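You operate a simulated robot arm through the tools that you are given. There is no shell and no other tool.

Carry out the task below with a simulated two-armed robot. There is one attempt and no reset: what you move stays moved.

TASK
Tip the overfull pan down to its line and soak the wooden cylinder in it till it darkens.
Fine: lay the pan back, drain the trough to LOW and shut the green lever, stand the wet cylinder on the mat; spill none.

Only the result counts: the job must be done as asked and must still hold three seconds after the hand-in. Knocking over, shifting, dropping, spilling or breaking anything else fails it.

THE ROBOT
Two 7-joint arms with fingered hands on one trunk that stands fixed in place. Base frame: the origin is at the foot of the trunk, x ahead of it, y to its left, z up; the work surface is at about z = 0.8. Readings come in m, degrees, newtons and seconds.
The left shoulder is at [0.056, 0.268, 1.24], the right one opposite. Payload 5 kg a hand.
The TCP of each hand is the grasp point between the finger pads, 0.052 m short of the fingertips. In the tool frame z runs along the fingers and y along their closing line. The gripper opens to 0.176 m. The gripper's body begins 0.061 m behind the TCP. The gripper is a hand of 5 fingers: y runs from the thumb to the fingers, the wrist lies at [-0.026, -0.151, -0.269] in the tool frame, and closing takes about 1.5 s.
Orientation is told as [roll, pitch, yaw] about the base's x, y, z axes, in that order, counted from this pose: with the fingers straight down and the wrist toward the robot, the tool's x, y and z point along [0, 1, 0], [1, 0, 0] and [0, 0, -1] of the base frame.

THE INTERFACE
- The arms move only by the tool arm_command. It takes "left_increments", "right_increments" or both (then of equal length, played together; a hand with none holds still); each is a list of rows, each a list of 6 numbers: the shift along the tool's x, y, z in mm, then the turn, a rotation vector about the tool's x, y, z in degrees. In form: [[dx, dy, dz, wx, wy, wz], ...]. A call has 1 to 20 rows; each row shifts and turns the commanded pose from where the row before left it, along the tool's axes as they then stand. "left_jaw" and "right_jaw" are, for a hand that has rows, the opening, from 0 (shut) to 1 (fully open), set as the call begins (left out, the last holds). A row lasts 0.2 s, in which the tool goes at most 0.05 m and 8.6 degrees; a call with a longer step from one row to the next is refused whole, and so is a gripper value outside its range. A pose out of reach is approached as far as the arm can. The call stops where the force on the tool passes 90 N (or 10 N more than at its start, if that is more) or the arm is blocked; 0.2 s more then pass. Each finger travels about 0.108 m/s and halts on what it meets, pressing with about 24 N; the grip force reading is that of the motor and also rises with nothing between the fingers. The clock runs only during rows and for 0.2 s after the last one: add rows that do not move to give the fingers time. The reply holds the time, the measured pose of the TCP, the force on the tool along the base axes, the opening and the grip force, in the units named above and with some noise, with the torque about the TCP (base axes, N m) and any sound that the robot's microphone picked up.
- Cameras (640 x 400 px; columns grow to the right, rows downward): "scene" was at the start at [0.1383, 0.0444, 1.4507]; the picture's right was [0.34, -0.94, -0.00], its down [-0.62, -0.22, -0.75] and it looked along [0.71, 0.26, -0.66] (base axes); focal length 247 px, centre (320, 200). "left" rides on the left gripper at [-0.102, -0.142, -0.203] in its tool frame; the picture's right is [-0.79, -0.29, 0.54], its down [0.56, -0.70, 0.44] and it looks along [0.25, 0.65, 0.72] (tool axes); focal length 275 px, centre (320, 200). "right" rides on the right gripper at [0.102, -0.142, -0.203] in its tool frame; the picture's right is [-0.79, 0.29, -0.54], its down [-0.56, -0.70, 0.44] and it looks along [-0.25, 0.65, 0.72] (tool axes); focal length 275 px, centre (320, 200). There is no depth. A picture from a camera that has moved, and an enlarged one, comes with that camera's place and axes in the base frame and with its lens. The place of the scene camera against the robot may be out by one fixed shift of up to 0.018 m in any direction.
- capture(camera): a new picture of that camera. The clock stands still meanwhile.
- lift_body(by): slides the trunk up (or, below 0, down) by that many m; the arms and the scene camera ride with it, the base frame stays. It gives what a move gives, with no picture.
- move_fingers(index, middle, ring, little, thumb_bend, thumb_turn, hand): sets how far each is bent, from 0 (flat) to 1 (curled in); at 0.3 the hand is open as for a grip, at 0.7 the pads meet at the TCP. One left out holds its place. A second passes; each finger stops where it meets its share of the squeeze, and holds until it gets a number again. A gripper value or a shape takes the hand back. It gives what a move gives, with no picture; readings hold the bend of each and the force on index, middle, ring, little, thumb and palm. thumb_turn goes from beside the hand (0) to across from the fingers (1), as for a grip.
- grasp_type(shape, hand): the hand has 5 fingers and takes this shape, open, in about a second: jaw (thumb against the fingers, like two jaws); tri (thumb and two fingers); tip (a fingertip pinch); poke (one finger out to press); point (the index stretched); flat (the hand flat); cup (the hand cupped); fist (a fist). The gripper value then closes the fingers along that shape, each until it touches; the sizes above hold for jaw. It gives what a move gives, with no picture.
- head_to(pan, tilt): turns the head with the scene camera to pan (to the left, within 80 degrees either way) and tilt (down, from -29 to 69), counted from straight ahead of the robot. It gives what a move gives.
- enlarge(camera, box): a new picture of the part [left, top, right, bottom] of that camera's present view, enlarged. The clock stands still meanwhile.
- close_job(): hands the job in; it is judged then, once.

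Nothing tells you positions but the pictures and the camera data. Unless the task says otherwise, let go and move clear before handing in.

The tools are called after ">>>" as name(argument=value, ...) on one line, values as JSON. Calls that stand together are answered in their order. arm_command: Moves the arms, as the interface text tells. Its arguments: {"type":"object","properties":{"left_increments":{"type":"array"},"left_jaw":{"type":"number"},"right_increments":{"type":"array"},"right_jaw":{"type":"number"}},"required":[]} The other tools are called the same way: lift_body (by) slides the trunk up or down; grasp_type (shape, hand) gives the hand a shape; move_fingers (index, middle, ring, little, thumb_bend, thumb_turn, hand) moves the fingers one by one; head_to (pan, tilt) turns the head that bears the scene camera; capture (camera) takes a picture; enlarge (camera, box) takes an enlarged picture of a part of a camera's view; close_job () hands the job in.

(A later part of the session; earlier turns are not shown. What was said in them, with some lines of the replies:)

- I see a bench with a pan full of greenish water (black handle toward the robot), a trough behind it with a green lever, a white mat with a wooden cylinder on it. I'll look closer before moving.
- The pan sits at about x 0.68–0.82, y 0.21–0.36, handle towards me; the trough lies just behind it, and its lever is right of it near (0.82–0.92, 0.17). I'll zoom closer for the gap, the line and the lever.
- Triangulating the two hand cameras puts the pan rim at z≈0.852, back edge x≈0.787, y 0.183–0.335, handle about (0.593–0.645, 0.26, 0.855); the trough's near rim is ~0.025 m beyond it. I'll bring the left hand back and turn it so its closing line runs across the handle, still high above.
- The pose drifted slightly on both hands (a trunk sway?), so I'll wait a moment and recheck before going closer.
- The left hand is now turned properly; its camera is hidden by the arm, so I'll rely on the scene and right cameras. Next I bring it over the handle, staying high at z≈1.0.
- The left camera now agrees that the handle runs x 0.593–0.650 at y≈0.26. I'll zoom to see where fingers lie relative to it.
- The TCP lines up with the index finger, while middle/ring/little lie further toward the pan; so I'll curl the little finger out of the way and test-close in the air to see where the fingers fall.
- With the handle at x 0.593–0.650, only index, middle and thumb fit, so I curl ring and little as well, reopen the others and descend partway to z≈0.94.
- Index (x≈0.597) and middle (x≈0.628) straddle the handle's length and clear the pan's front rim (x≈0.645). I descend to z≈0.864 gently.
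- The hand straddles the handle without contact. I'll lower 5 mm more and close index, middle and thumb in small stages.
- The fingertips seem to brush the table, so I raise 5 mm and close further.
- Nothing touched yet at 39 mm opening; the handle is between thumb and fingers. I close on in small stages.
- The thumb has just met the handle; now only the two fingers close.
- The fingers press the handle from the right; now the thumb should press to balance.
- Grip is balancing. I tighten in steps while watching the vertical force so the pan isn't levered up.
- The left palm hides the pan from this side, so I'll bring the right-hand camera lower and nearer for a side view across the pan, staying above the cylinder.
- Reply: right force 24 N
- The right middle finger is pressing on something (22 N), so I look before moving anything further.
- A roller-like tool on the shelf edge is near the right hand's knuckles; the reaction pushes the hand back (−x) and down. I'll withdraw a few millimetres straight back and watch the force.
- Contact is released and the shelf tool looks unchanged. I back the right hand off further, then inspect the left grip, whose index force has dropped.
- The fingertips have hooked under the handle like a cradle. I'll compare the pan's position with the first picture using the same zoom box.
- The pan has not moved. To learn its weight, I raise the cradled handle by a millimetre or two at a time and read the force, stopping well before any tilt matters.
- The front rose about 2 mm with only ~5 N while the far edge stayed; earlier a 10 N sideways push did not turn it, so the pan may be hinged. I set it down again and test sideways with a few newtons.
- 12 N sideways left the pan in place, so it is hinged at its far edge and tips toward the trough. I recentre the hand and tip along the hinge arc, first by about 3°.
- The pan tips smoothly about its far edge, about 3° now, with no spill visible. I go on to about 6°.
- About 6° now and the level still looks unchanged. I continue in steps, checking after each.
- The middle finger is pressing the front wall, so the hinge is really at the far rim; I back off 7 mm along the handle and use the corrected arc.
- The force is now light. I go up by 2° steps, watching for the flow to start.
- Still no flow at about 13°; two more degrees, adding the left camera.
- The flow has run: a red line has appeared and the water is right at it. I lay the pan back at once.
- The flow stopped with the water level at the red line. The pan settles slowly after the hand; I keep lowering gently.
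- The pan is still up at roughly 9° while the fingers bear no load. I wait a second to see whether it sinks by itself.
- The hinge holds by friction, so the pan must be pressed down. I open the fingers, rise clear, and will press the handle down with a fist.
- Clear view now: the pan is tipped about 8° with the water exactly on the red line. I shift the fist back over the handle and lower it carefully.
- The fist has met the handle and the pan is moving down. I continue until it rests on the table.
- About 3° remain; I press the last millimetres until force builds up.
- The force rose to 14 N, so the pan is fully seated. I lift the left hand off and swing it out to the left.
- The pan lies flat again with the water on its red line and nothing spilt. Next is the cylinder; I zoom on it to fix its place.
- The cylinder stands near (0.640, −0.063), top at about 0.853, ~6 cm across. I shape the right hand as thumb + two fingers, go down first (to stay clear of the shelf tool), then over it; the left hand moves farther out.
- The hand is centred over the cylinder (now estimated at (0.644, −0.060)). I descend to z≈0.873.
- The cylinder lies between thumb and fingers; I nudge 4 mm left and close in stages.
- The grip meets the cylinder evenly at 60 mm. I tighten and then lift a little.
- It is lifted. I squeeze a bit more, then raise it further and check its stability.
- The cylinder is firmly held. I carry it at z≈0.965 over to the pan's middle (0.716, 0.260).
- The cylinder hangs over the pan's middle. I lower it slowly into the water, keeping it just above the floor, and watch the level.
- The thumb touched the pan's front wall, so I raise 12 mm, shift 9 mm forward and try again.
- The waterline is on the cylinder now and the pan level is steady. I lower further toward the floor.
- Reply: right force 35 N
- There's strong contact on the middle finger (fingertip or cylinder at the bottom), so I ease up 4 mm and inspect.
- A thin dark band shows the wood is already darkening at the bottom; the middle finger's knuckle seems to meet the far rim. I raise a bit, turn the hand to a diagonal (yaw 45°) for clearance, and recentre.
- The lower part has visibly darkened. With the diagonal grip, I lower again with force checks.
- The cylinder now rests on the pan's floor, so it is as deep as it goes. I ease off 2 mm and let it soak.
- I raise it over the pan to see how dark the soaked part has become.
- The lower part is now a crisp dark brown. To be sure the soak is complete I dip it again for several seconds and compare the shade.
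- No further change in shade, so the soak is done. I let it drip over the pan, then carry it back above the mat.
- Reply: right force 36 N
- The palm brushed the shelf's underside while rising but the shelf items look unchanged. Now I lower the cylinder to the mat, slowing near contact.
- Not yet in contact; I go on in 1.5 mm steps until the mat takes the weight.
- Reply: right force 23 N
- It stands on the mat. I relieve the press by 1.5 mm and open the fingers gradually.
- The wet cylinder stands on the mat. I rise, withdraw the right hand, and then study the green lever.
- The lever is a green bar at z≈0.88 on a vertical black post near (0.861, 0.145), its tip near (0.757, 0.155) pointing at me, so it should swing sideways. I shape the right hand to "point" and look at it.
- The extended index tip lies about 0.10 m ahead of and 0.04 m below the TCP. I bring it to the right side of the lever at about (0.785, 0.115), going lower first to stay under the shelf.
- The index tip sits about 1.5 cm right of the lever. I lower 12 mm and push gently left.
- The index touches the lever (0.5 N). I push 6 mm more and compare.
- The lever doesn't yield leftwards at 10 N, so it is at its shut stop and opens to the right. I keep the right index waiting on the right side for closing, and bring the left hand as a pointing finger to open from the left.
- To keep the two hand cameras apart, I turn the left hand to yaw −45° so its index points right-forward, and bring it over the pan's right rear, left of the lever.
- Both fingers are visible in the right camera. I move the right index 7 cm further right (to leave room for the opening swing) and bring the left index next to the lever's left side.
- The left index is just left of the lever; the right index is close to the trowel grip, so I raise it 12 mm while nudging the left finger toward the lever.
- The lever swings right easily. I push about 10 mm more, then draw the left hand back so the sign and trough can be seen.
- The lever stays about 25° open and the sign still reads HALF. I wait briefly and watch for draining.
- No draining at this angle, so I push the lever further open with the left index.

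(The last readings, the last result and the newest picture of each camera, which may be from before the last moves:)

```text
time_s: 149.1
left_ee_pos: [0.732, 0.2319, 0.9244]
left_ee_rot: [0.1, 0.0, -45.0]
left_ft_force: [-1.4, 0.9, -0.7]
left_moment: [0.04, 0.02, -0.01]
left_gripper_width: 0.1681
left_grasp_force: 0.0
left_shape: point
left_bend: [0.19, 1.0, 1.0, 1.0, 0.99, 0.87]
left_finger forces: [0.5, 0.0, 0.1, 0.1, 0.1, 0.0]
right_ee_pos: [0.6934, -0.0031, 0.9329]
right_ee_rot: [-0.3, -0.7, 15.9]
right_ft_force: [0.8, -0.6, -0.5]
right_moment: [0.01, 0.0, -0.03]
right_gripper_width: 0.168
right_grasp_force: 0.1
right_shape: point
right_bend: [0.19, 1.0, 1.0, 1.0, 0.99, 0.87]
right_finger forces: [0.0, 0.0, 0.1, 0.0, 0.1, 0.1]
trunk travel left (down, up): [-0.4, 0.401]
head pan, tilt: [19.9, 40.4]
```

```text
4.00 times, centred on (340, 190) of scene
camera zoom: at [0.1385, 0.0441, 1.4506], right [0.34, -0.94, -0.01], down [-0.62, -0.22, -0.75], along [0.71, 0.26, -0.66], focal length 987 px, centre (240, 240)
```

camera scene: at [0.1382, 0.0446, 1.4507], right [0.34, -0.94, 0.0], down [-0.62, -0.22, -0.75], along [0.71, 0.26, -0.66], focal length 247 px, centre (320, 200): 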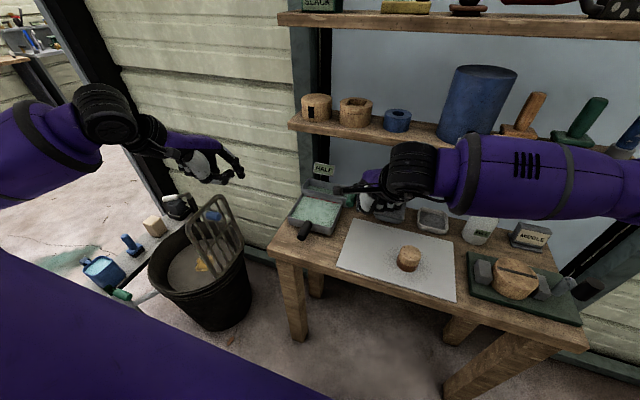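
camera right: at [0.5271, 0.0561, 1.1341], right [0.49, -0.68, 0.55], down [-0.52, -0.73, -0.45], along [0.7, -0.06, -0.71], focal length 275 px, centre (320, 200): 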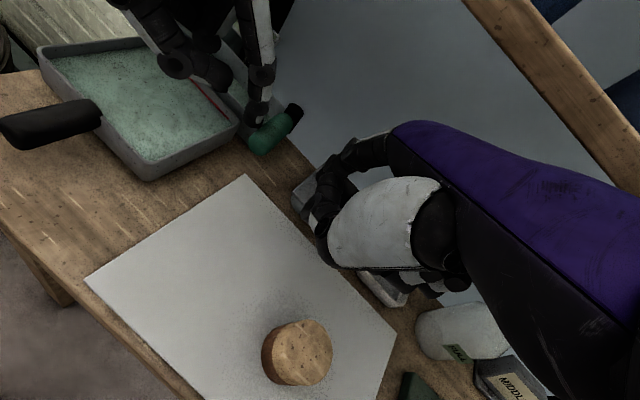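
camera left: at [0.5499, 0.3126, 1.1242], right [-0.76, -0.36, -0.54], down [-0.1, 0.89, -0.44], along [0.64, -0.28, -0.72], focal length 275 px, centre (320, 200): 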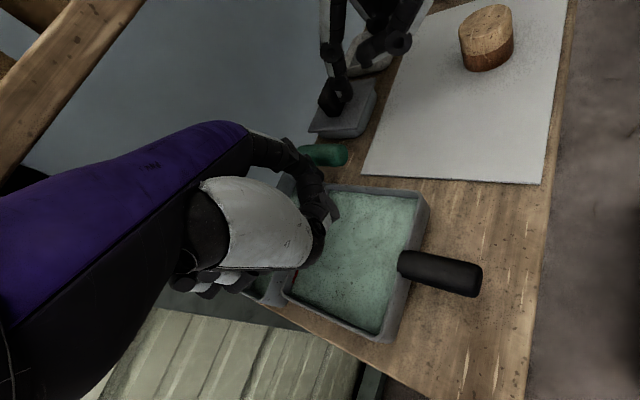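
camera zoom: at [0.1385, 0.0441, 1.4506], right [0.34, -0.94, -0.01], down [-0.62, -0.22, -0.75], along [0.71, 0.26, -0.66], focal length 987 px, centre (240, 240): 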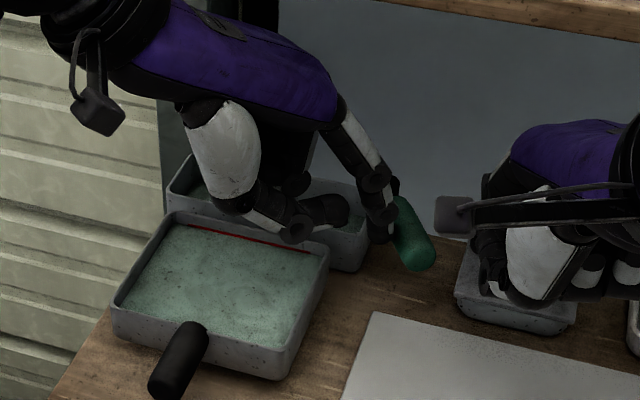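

About 45° open. I retract the left hand and check the sign.

>>> arm_command(left_increments=[[20, -40, 0, 0, 0, 0], [20, -40, 0, 0, 0, 0], [10, -20, 0, 0, 0, 0]])

>>> enlarge(camera="right", box=[180, 0, 380, 180])

>>> enlarge(camera="scene", box=[280, 140, 400, 240])

```text
time_s: 149.9
left_ee_pos: [0.6945, 0.3374, 0.9232]
left_ee_rot: [0.2, 0.0, -45.0]
left_ft_force: [0.0, 0.2, -0.3]
left_moment: [-0.03, -0.02, -0.01]
left_gripper_width: 0.168
left_grasp_force: 0.0
left_shape: point
left_bend: [0.19, 1.0, 1.0, 1.0, 0.99, 0.87]
left_finger forces: [0.0, 0.0, 0.1, 0.0, 0.0, 0.0]
right_ee_pos: [0.6932, -0.002, 0.9331]
right_ee_rot: [-0.3, -0.7, 16.1]
right_ft_force: [-0.1, 0.0, 1.7]
right_moment: [-0.07, -0.03, -0.01]
right_gripper_width: 0.1681
right_grasp_force: 0.1
right_shape: point
right_bend: [0.19, 1.0, 1.0, 1.0, 0.99, 0.87]
right_finger forces: [0.0, 0.0, 0.0, 0.1, 0.0, 0.0]
trunk travel left (down, up): [-0.4, 0.401]
head pan, tilt: [19.9, 40.4]
```

```text
2.22 times, centred on (280, 90) of right
camera zoom: at [0.5269, 0.0567, 1.1343], right [0.49, -0.68, 0.55], down [-0.51, -0.73, -0.45], along [0.71, -0.06, -0.71], focal length 612 px, centre (409, 444)
```

zoom: 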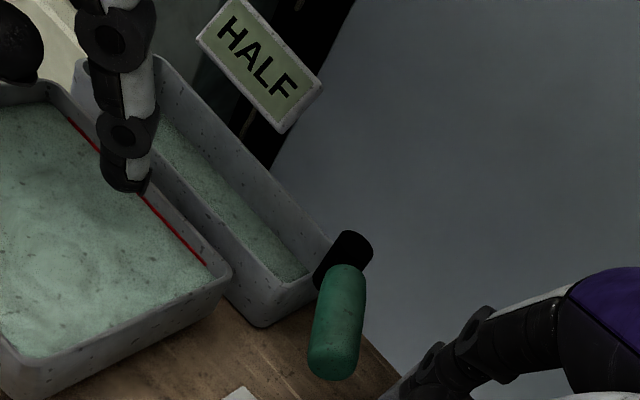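

```text
4.00 times, centred on (340, 190) of scene
camera zoom: at [0.1382, 0.045, 1.4507], right [0.34, -0.94, 0.0], down [-0.62, -0.22, -0.75], along [0.71, 0.26, -0.66], focal length 987 px, centre (240, 240)
```

zoom: 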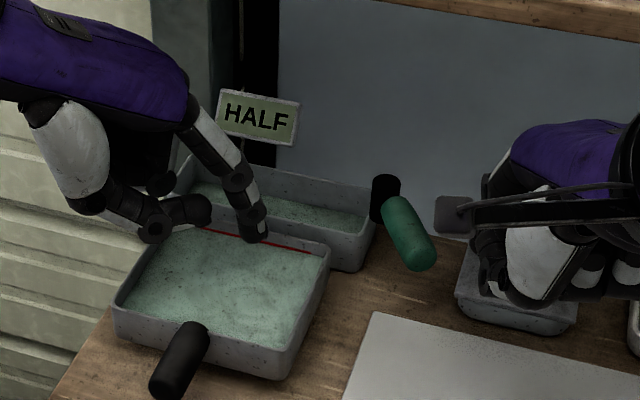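

>>> arm_command(left_increments=[[0, 0, 0, 0, 0, 0], [0, 0, 0, 0, 0, 0], [0, 0, 0, 0, 0, 0], [0, 0, 0, 0, 0, 0]])

>>> enlarge(camera="right", box=[180, 0, 380, 180])

```text
time_s: 150.9
left_ee_pos: [0.696, 0.3376, 0.9226]
left_ee_rot: [0.1, 0.1, -45.0]
left_ft_force: [0.1, 0.2, 0.4]
left_moment: [0.01, -0.02, 0.03]
left_gripper_width: 0.1677
left_grasp_force: 0.0
left_shape: point
left_bend: [0.19, 1.0, 1.0, 1.0, 0.99, 0.87]
left_finger forces: [0.0, 0.0, 0.0, 0.1, 0.0, 0.0]
right_ee_pos: [0.6948, -0.0025, 0.9318]
right_ee_rot: [-0.2, -0.7, 15.9]
right_ft_force: [0.2, -0.2, -0.6]
right_moment: [0.02, -0.01, -0.01]
right_gripper_width: 0.1681
right_grasp_force: 0.1
right_shape: point
right_bend: [0.19, 1.0, 1.0, 1.0, 0.99, 0.87]
right_finger forces: [0.1, 0.0, 0.1, 0.0, 0.0, 0.0]
trunk travel left (down, up): [-0.4, 0.401]
head pan, tilt: [19.9, 40.4]
```

```text
2.22 times, centred on (280, 90) of right
camera zoom: at [0.5271, 0.0561, 1.1341], right [0.49, -0.68, 0.55], down [-0.52, -0.73, -0.45], along [0.7, -0.06, -0.71], focal length 612 px, centre (409, 444)
```

zoom: 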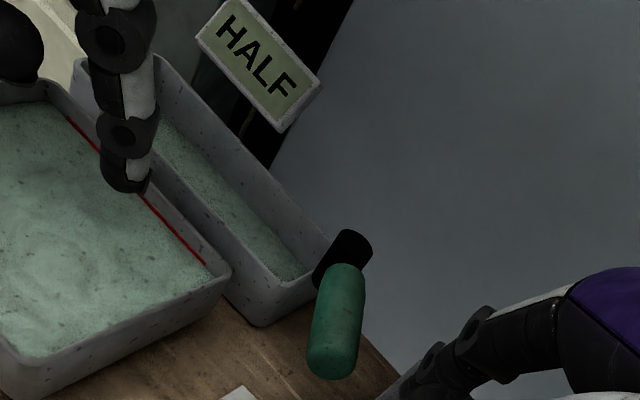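

No change yet visible; I wait 3 s more at this opening to tell slow draining from none.

>>> arm_command(left_increments=[[0, 0, 0, 0, 0, 0], [0, 0, 0, 0, 0, 0], [0, 0, 0, 0, 0, 0], [0, 0, 0, 0, 0, 0], [0, 0, 0, 0, 0, 0], [0, 0, 0, 0, 0, 0], [0, 0, 0, 0, 0, 0], [0, 0, 0, 0, 0, 0], [0, 0, 0, 0, 0, 0], [0, 0, 0, 0, 0, 0], [0, 0, 0, 0, 0, 0], [0, 0, 0, 0, 0, 0], [0, 0, 0, 0, 0, 0], [0, 0, 0, 0, 0, 0], [0, 0, 0, 0, 0, 0]])

>>> enlarge(camera="right", box=[180, 0, 380, 180])

>>> enlarge(camera="scene", box=[280, 140, 400, 240])

```text
time_s: 154.1
left_ee_pos: [0.695, 0.3386, 0.9226]
left_ee_rot: [0.1, 0.2, -45.0]
left_ft_force: [-0.1, -0.7, -0.7]
left_moment: [0.0, 0.01, -0.04]
left_gripper_width: 0.168
left_grasp_force: 0.1
left_shape: point
left_bend: [0.19, 1.0, 1.0, 1.0, 0.99, 0.87]
left_finger forces: [0.0, 0.0, 0.0, 0.0, 0.1, 0.0]
right_ee_pos: [0.6944, -0.0025, 0.9338]
right_ee_rot: [-0.2, -0.7, 16.1]
right_ft_force: [-0.3, 0.8, 0.3]
right_moment: [0.02, -0.01, -0.02]
right_gripper_width: 0.1677
right_grasp_force: 0.0
right_shape: point
right_bend: [0.19, 1.0, 1.0, 1.0, 0.99, 0.87]
right_finger forces: [0.0, 0.1, 0.0, 0.0, 0.0, 0.1]
trunk travel left (down, up): [-0.4, 0.401]
head pan, tilt: [19.9, 40.4]
```

```text
2.22 times, centred on (280, 90) of right
camera zoom: at [0.5271, 0.0561, 1.1341], right [0.49, -0.68, 0.55], down [-0.52, -0.73, -0.45], along [0.7, -0.06, -0.71], focal length 612 px, centre (409, 444)
```

zoom: 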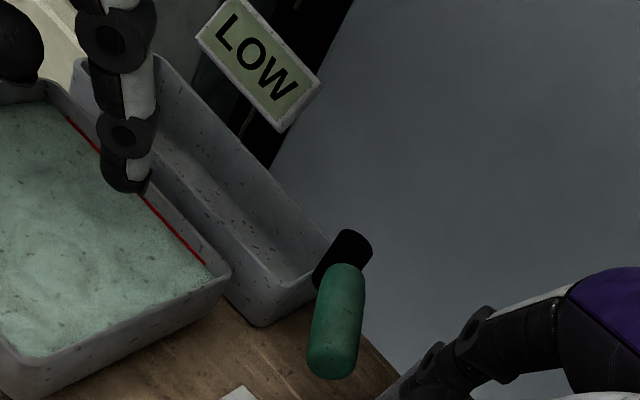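

```text
4.00 times, centred on (340, 190) of scene
camera zoom: at [0.1383, 0.0444, 1.4507], right [0.34, -0.94, 0.0], down [-0.62, -0.22, -0.75], along [0.71, 0.26, -0.66], focal length 987 px, centre (240, 240)
```

zoom: 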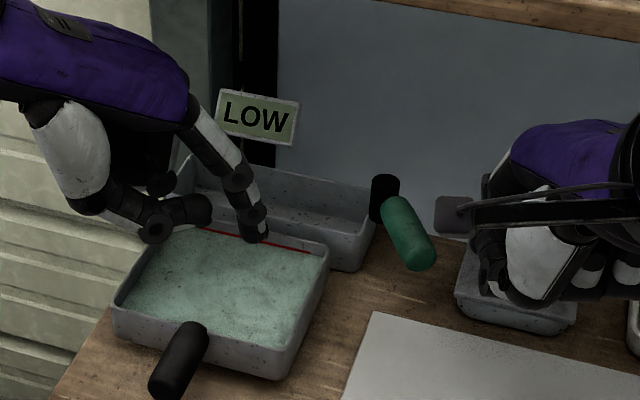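

The sign now reads LOW. I close at once: right index forward beside the lever's right face, then sweep it left to the stop.

>>> arm_command(right_increments=[[-6.9, 24, 0, 0, 0, 0], [20.9, -0.2, 6, 0, 0, 0], [20.9, -0.2, 0, 0, 0, 0], [20.9, -0.2, 0, 0, 0, 0], [4.8, 1.4, 0, 0, 0, 0], [4.8, 1.4, 0, 0, 0, 0], [4.8, 1.4, 0, 0, 0, 0]])

>>> enlarge(camera="right", box=[180, 0, 400, 200])

>>> enlarge(camera="scene", box=[280, 140, 400, 240])

```text
time_s: 155.7
left_ee_pos: [0.6954, 0.3386, 0.9227]
left_ee_rot: [0.1, 0.2, -45.0]
left_ft_force: [-0.1, 1.0, 0.0]
left_moment: [-0.02, -0.05, 0.02]
left_gripper_width: 0.168
left_grasp_force: 0.1
left_shape: point
left_bend: [0.19, 1.0, 1.0, 1.0, 0.99, 0.87]
left_finger forces: [0.0, 0.0, 0.0, 0.0, 0.0, 0.0]
right_ee_pos: [0.7003, 0.0726, 0.9276]
right_ee_rot: [-0.2, -0.7, 16.0]
right_ft_force: [0.3, -2.2, 0.1]
right_moment: [-0.05, 0.03, -0.15]
right_gripper_width: 0.1679
right_grasp_force: 0.0
right_shape: point
right_bend: [0.19, 1.0, 1.0, 1.0, 0.99, 0.87]
right_finger forces: [1.6, 0.0, 0.0, 0.0, 0.1, 0.1]
trunk travel left (down, up): [-0.4, 0.401]
head pan, tilt: [19.9, 40.4]
```

```text
2.00 times, centred on (290, 100) of right
camera zoom: at [0.5341, 0.1312, 1.1281], right [0.49, -0.68, 0.55], down [-0.52, -0.73, -0.45], along [0.7, -0.06, -0.71], focal length 551 px, centre (380, 400)
```

zoom: 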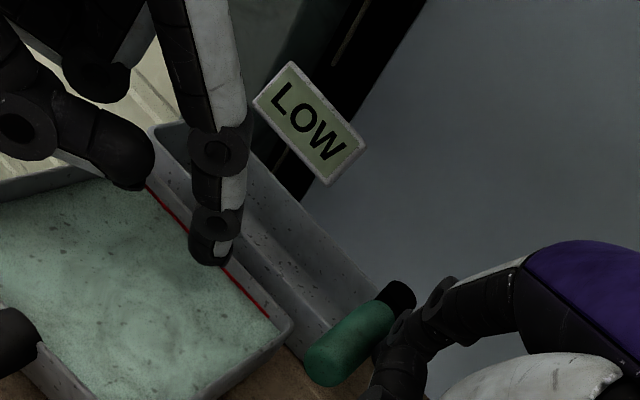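

```text
4.00 times, centred on (340, 190) of scene
camera zoom: at [0.1383, 0.0443, 1.4507], right [0.34, -0.94, 0.0], down [-0.62, -0.22, -0.75], along [0.71, 0.26, -0.66], focal length 987 px, centre (240, 240)
```

zoom: 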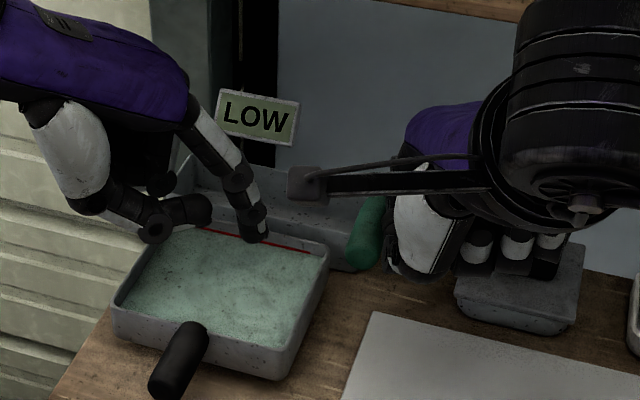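

The lever is back nearly at its stop and the sign stays at LOW. I press a few millimetres more to seat it fully.

>>> arm_command(right_increments=[[2.9, 0.8, 0, 0, 0, 0], [2.9, 0.8, 0, 0, 0, 0], [1.9, 0.6, 0, 0, 0, 0], [0, 0, 0, 0, 0, 0]])

>>> enlarge(camera="right", box=[180, 0, 400, 200])

```text
time_s: 156.7
left_ee_pos: [0.6951, 0.3386, 0.9236]
left_ee_rot: [0.1, 0.1, -45.0]
left_ft_force: [0.5, -0.2, 0.1]
left_moment: [0.02, 0.01, -0.02]
left_gripper_width: 0.1678
left_grasp_force: 0.1
left_shape: point
left_bend: [0.19, 1.0, 1.0, 1.0, 0.99, 0.87]
left_finger forces: [0.1, 0.0, 0.1, 0.0, 0.0, 0.1]
right_ee_pos: [0.7016, 0.0779, 0.9273]
right_ee_rot: [-0.2, -0.8, 16.0]
right_ft_force: [-1.6, -11.4, 4.4]
right_moment: [-0.17, -0.48, -1.01]
right_gripper_width: 0.1678
right_grasp_force: 0.0
right_shape: point
right_bend: [0.2, 1.0, 1.0, 1.0, 0.99, 0.87]
right_finger forces: [11.3, 0.1, 0.0, 0.0, 0.0, 0.0]
trunk travel left (down, up): [-0.4, 0.401]
head pan, tilt: [19.9, 40.4]
```

```text
2.00 times, centred on (290, 100) of right
camera zoom: at [0.5343, 0.138, 1.1289], right [0.49, -0.68, 0.55], down [-0.52, -0.73, -0.45], along [0.71, -0.06, -0.71], focal length 551 px, centre (380, 400)
```

zoom: 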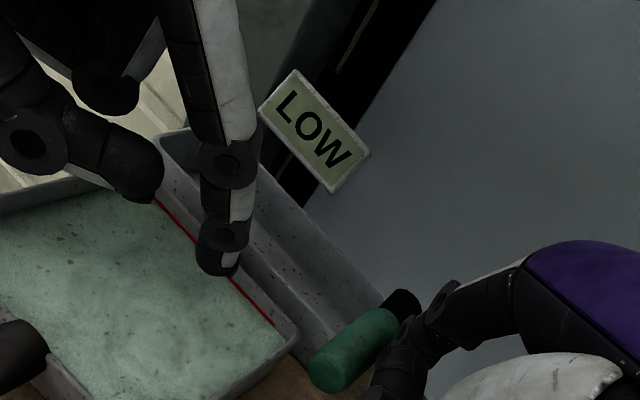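

The lever is seated shut (11 N at the stop). I withdraw both hands clear of everything.

>>> arm_command(right_increments=[[-6, -2, 0, 0, 0, 0], [-6, -2, 0, 0, 0, 0], [0, -35, 0, 0, 0, 0], [0, -40, 0, 0, 0, 0], [0, -40, 0, 0, 0, 0], [0, -40, -20, 0, 0, 0], [0, 0, -40, 0, 0, 0], [0, 0, -40, 0, 0, 0], [0, 0, 0, 0, 0, 0]], left_increments=[[0, 0, 0, 0, 0, 0], [15, -30, 0, 0, 0, 0], [15, -35, 0, 0, 0, 0], [10, -40, 0, 0, 0, 0], [10, -40, 0, 0, 0, 0], [0, -30, -20, 0, 0, 0], [0, 0, -40, 0, 0, 0], [0, 0, -30, 0, 0, 0], [0, 0, 0, 0, 0, 0]])

>>> capture(camera="scene")

>>> enlarge(camera="scene", box=[280, 150, 470, 280])

>>> capture(camera="right")

>>> capture(camera="left")

```text
time_s: 158.7
left_ee_pos: [0.6097, 0.4965, 1.0127]
left_ee_rot: [0.0, 0.2, -45.1]
left_ft_force: [1.6, 0.2, -0.8]
left_moment: [-0.05, 0.16, -0.05]
left_gripper_width: 0.1681
left_grasp_force: 0.1
left_shape: point
left_bend: [0.19, 1.0, 1.0, 1.0, 0.98, 0.87]
left_finger forces: [0.1, 0.0, 0.1, 0.1, 0.0, 0.0]
right_ee_pos: [0.5525, 0.025, 1.0249]
right_ee_rot: [-0.2, -0.6, 16.0]
right_ft_force: [1.4, 0.2, -1.2]
right_moment: [-0.05, 0.13, 0.04]
right_gripper_width: 0.1681
right_grasp_force: 0.0
right_shape: point
right_bend: [0.19, 1.0, 1.0, 1.0, 0.99, 0.87]
right_finger forces: [0.0, 0.1, 0.0, 0.0, 0.0, 0.0]
trunk travel left (down, up): [-0.4, 0.401]
head pan, tilt: [19.9, 40.4]
```

```text
taken
camera scene: at [0.1398, 0.0446, 1.4502], right [0.34, -0.94, -0.01], down [-0.62, -0.22, -0.75], along [0.71, 0.26, -0.66], focal length 247 px, centre (320, 200)
```

scene: 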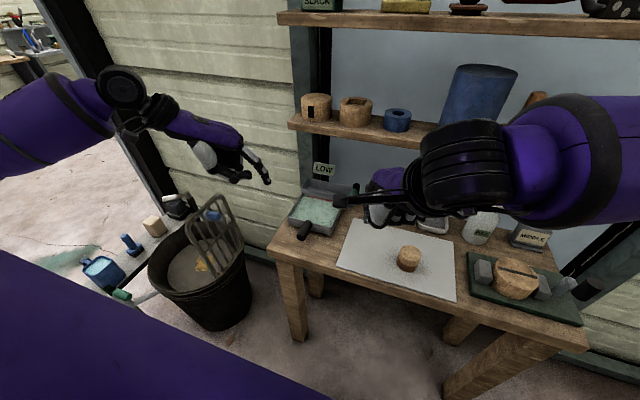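

```text
3.08 times, centred on (375, 215) of scene
camera zoom: at [0.1398, 0.0446, 1.4502], right [0.34, -0.94, -0.01], down [-0.62, -0.22, -0.75], along [0.71, 0.26, -0.66], focal length 759 px, centre (151, 154)
```

zoom: 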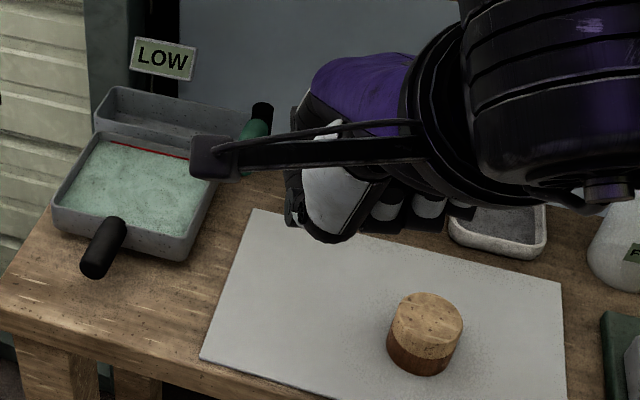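

```text
taken
camera right: at [0.3855, 0.0846, 1.2253], right [0.49, -0.68, 0.55], down [-0.52, -0.73, -0.45], along [0.7, -0.06, -0.71], focal length 275 px, centre (320, 200)
```

right: 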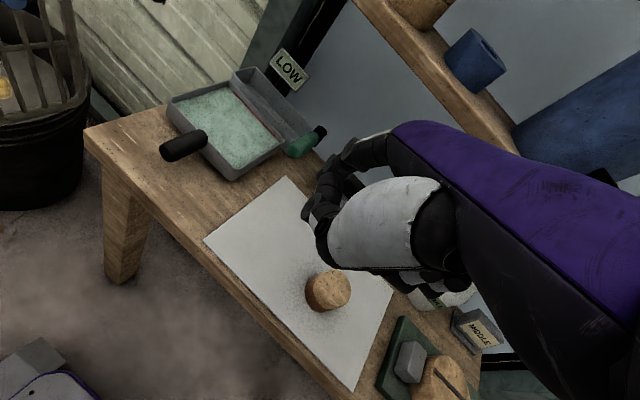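

```text
taken
camera left: at [0.4371, 0.524, 1.215], right [-0.76, -0.35, -0.54], down [-0.1, 0.89, -0.44], along [0.64, -0.28, -0.72], focal length 275 px, centre (320, 200)
```

left: 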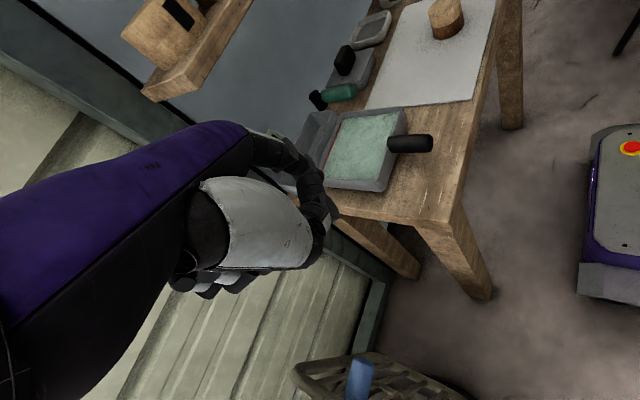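

Sign LOW, lever shut, pan flat, cylinder on the mat. I move the right arm aside for a last check of the lever, water line and shelf.

>>> arm_command(right_increments=[[-20, -20, -10, 0, 0, 0], [-30, -20, -10, 0, 0, 0], [-40, 0, -20, 0, 0, 0], [-40, 0, -20, 0, 0, 0], [-40, 0, -20, 0, 0, 0], [-40, 0, 0, 0, 0, 0], [0, 0, 0, 0, 0, 0], [0, 0, 0, 0, 0, 0]])

>>> capture(camera="scene")

>>> enlarge(camera="scene", box=[280, 155, 370, 245])

>>> enlarge(camera="scene", box=[360, 190, 480, 290])

>>> enlarge(camera="left", box=[270, 40, 500, 240])

```text
time_s: 160.5
left_ee_pos: [0.6076, 0.4952, 1.0136]
left_ee_rot: [0.1, 0.3, -45.0]
left_ft_force: [0.8, -1.7, 0.1]
left_moment: [0.13, 0.02, 0.01]
left_gripper_width: 0.1682
left_grasp_force: 0.1
left_shape: point
left_bend: [0.19, 1.0, 1.0, 1.0, 0.98, 0.87]
left_finger forces: [0.1, 0.0, 0.0, 0.0, 0.0, 0.0]
right_ee_pos: [0.5706, -0.1893, 1.106]
right_ee_rot: [-0.2, -0.7, 16.0]
right_ft_force: [-0.2, -0.8, -0.7]
right_moment: [0.12, 0.03, 0.03]
right_gripper_width: 0.1682
right_grasp_force: 0.0
right_shape: point
right_bend: [0.19, 1.0, 1.0, 1.0, 0.99, 0.87]
right_finger forces: [0.0, 0.0, 0.1, 0.0, 0.0, 0.0]
trunk travel left (down, up): [-0.4, 0.401]
head pan, tilt: [19.9, 40.4]
```

```text
taken
camera scene: at [0.1381, 0.0432, 1.4507], right [0.34, -0.94, -0.01], down [-0.62, -0.22, -0.75], along [0.71, 0.26, -0.66], focal length 247 px, centre (320, 200)
```

scene: 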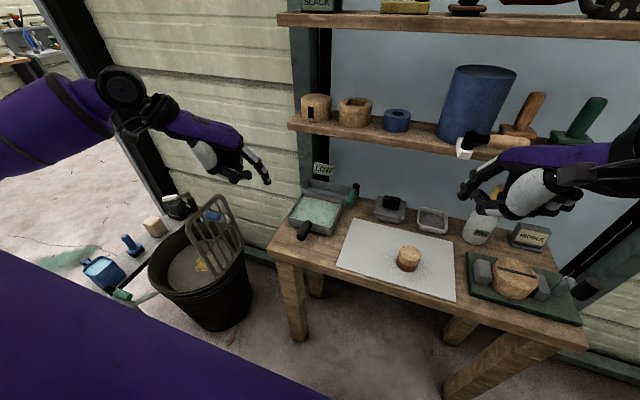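

```text
4.44 times, centred on (325, 200) of scene
camera zoom: at [0.1381, 0.0432, 1.4507], right [0.34, -0.94, -0.01], down [-0.62, -0.22, -0.75], along [0.71, 0.26, -0.66], focal length 1096 px, centre (298, 200)
```

zoom: 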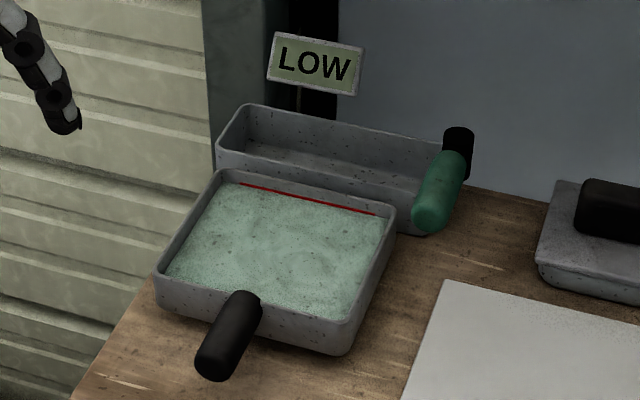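

```text
4.00 times, centred on (420, 240) of scene
camera zoom: at [0.1381, 0.0432, 1.4507], right [0.34, -0.94, -0.01], down [-0.62, -0.22, -0.75], along [0.71, 0.26, -0.66], focal length 987 px, centre (-80, 40)
```

zoom: 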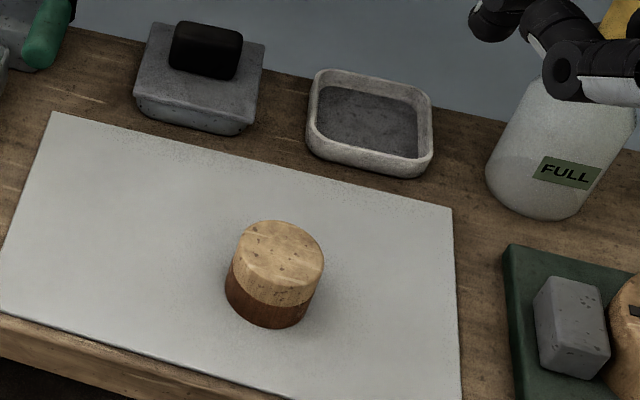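

```text
2.00 times, centred on (385, 140) of left
camera zoom: at [0.4355, 0.5227, 1.2165], right [-0.76, -0.35, -0.54], down [-0.1, 0.89, -0.44], along [0.64, -0.28, -0.72], focal length 551 px, centre (190, 320)
```

zoom: 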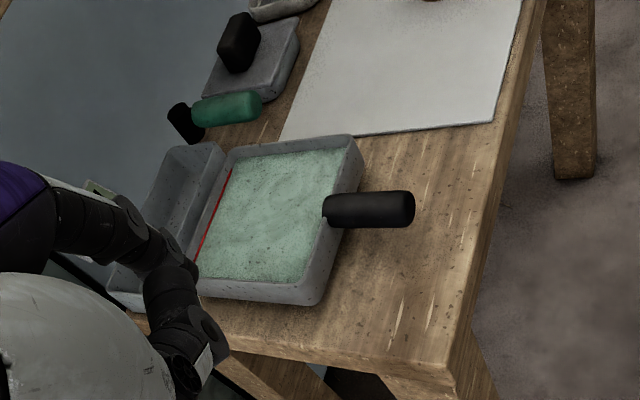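

Everything checks out: the water on the red line, pan flat, trough LOW, lever shut, soaked cylinder upright on the mat, neighbours unmoved. I draw the right hand back from the bottle and hand in.

>>> arm_command(right_increments=[[0, -30, -10, 0, 0, 0], [0, -35, -10, 0, 0, 0], [0, -25, -10, 0, 0, 0], [0, 0, 0, 0, 0, 0], [0, 0, 0, 0, 0, 0], [0, 0, 0, 0, 0, 0]])

>>> capture(camera="scene")

```text
time_s: 161.9
left_ee_pos: [0.6078, 0.4949, 1.0145]
left_ee_rot: [0.1, 0.1, -45.0]
left_ft_force: [0.4, 0.0, -0.7]
left_moment: [-0.02, 0.03, 0.03]
left_gripper_width: 0.168
left_grasp_force: 0.1
left_shape: point
left_bend: [0.19, 1.0, 1.0, 1.0, 0.98, 0.87]
left_finger forces: [0.0, 0.0, 0.0, 0.0, 0.0, 0.0]
right_ee_pos: [0.4972, -0.2101, 1.1434]
right_ee_rot: [-0.3, -0.5, 16.2]
right_ft_force: [0.0, -0.7, 0.4]
right_moment: [0.01, 0.0, 0.01]
right_gripper_width: 0.1679
right_grasp_force: 0.0
right_shape: point
right_bend: [0.19, 1.0, 1.0, 1.0, 0.99, 0.87]
right_finger forces: [0.2, 0.0, 0.1, 0.0, 0.1, 0.0]
right hand out of reach, approached as far as the arm can: row 3
trunk travel left (down, up): [-0.4, 0.401]
head pan, tilt: [19.9, 40.4]
```

```text
taken
camera scene: at [0.1382, 0.0444, 1.4506], right [0.34, -0.94, 0.0], down [-0.62, -0.22, -0.75], along [0.71, 0.26, -0.66], focal length 247 px, centre (320, 200)
```

scene: 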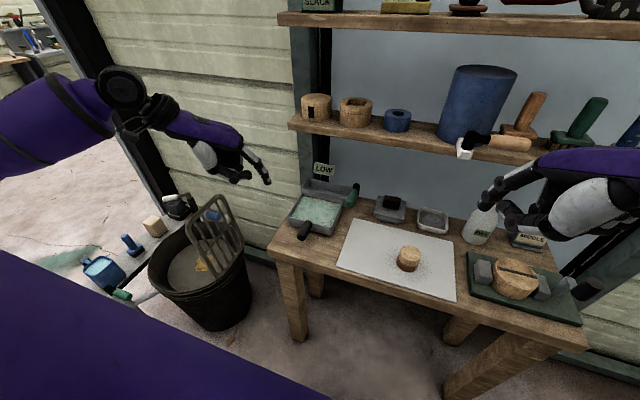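

Both hands are clear, and everything on the bench and shelf stands as it should. I hand the job in.

>>> close_job()

```text
The job is handed in.
```

The job is handed in. I have no result back from the judging, so what follows is what the last pictures showed.

- **Pan:** it is laid back flat, with the water at its red line.
- **Cylinder:** it stands upright on the mat near where it started. Its lower part is dark brown. The top part stayed light because the pan is only deep enough to wet the bottom. A second dip of about eight seconds made it no darker.
- **Trough and lever:** the sign reads LOW and the green lever is back against its shut stop. The trough looks empty or nearly so. The level dropped within about three seconds while the lever was open.
- **Spills:** I saw no water outside the pan or trough.

The right hand touched other things twice. Early on, its middle finger pressed with about 23 N on something at the shelf edge. Later its palm brushed the underside of the shelf. The shelf items looked unmoved each time I checked, and the bench items looked unmoved at the end.
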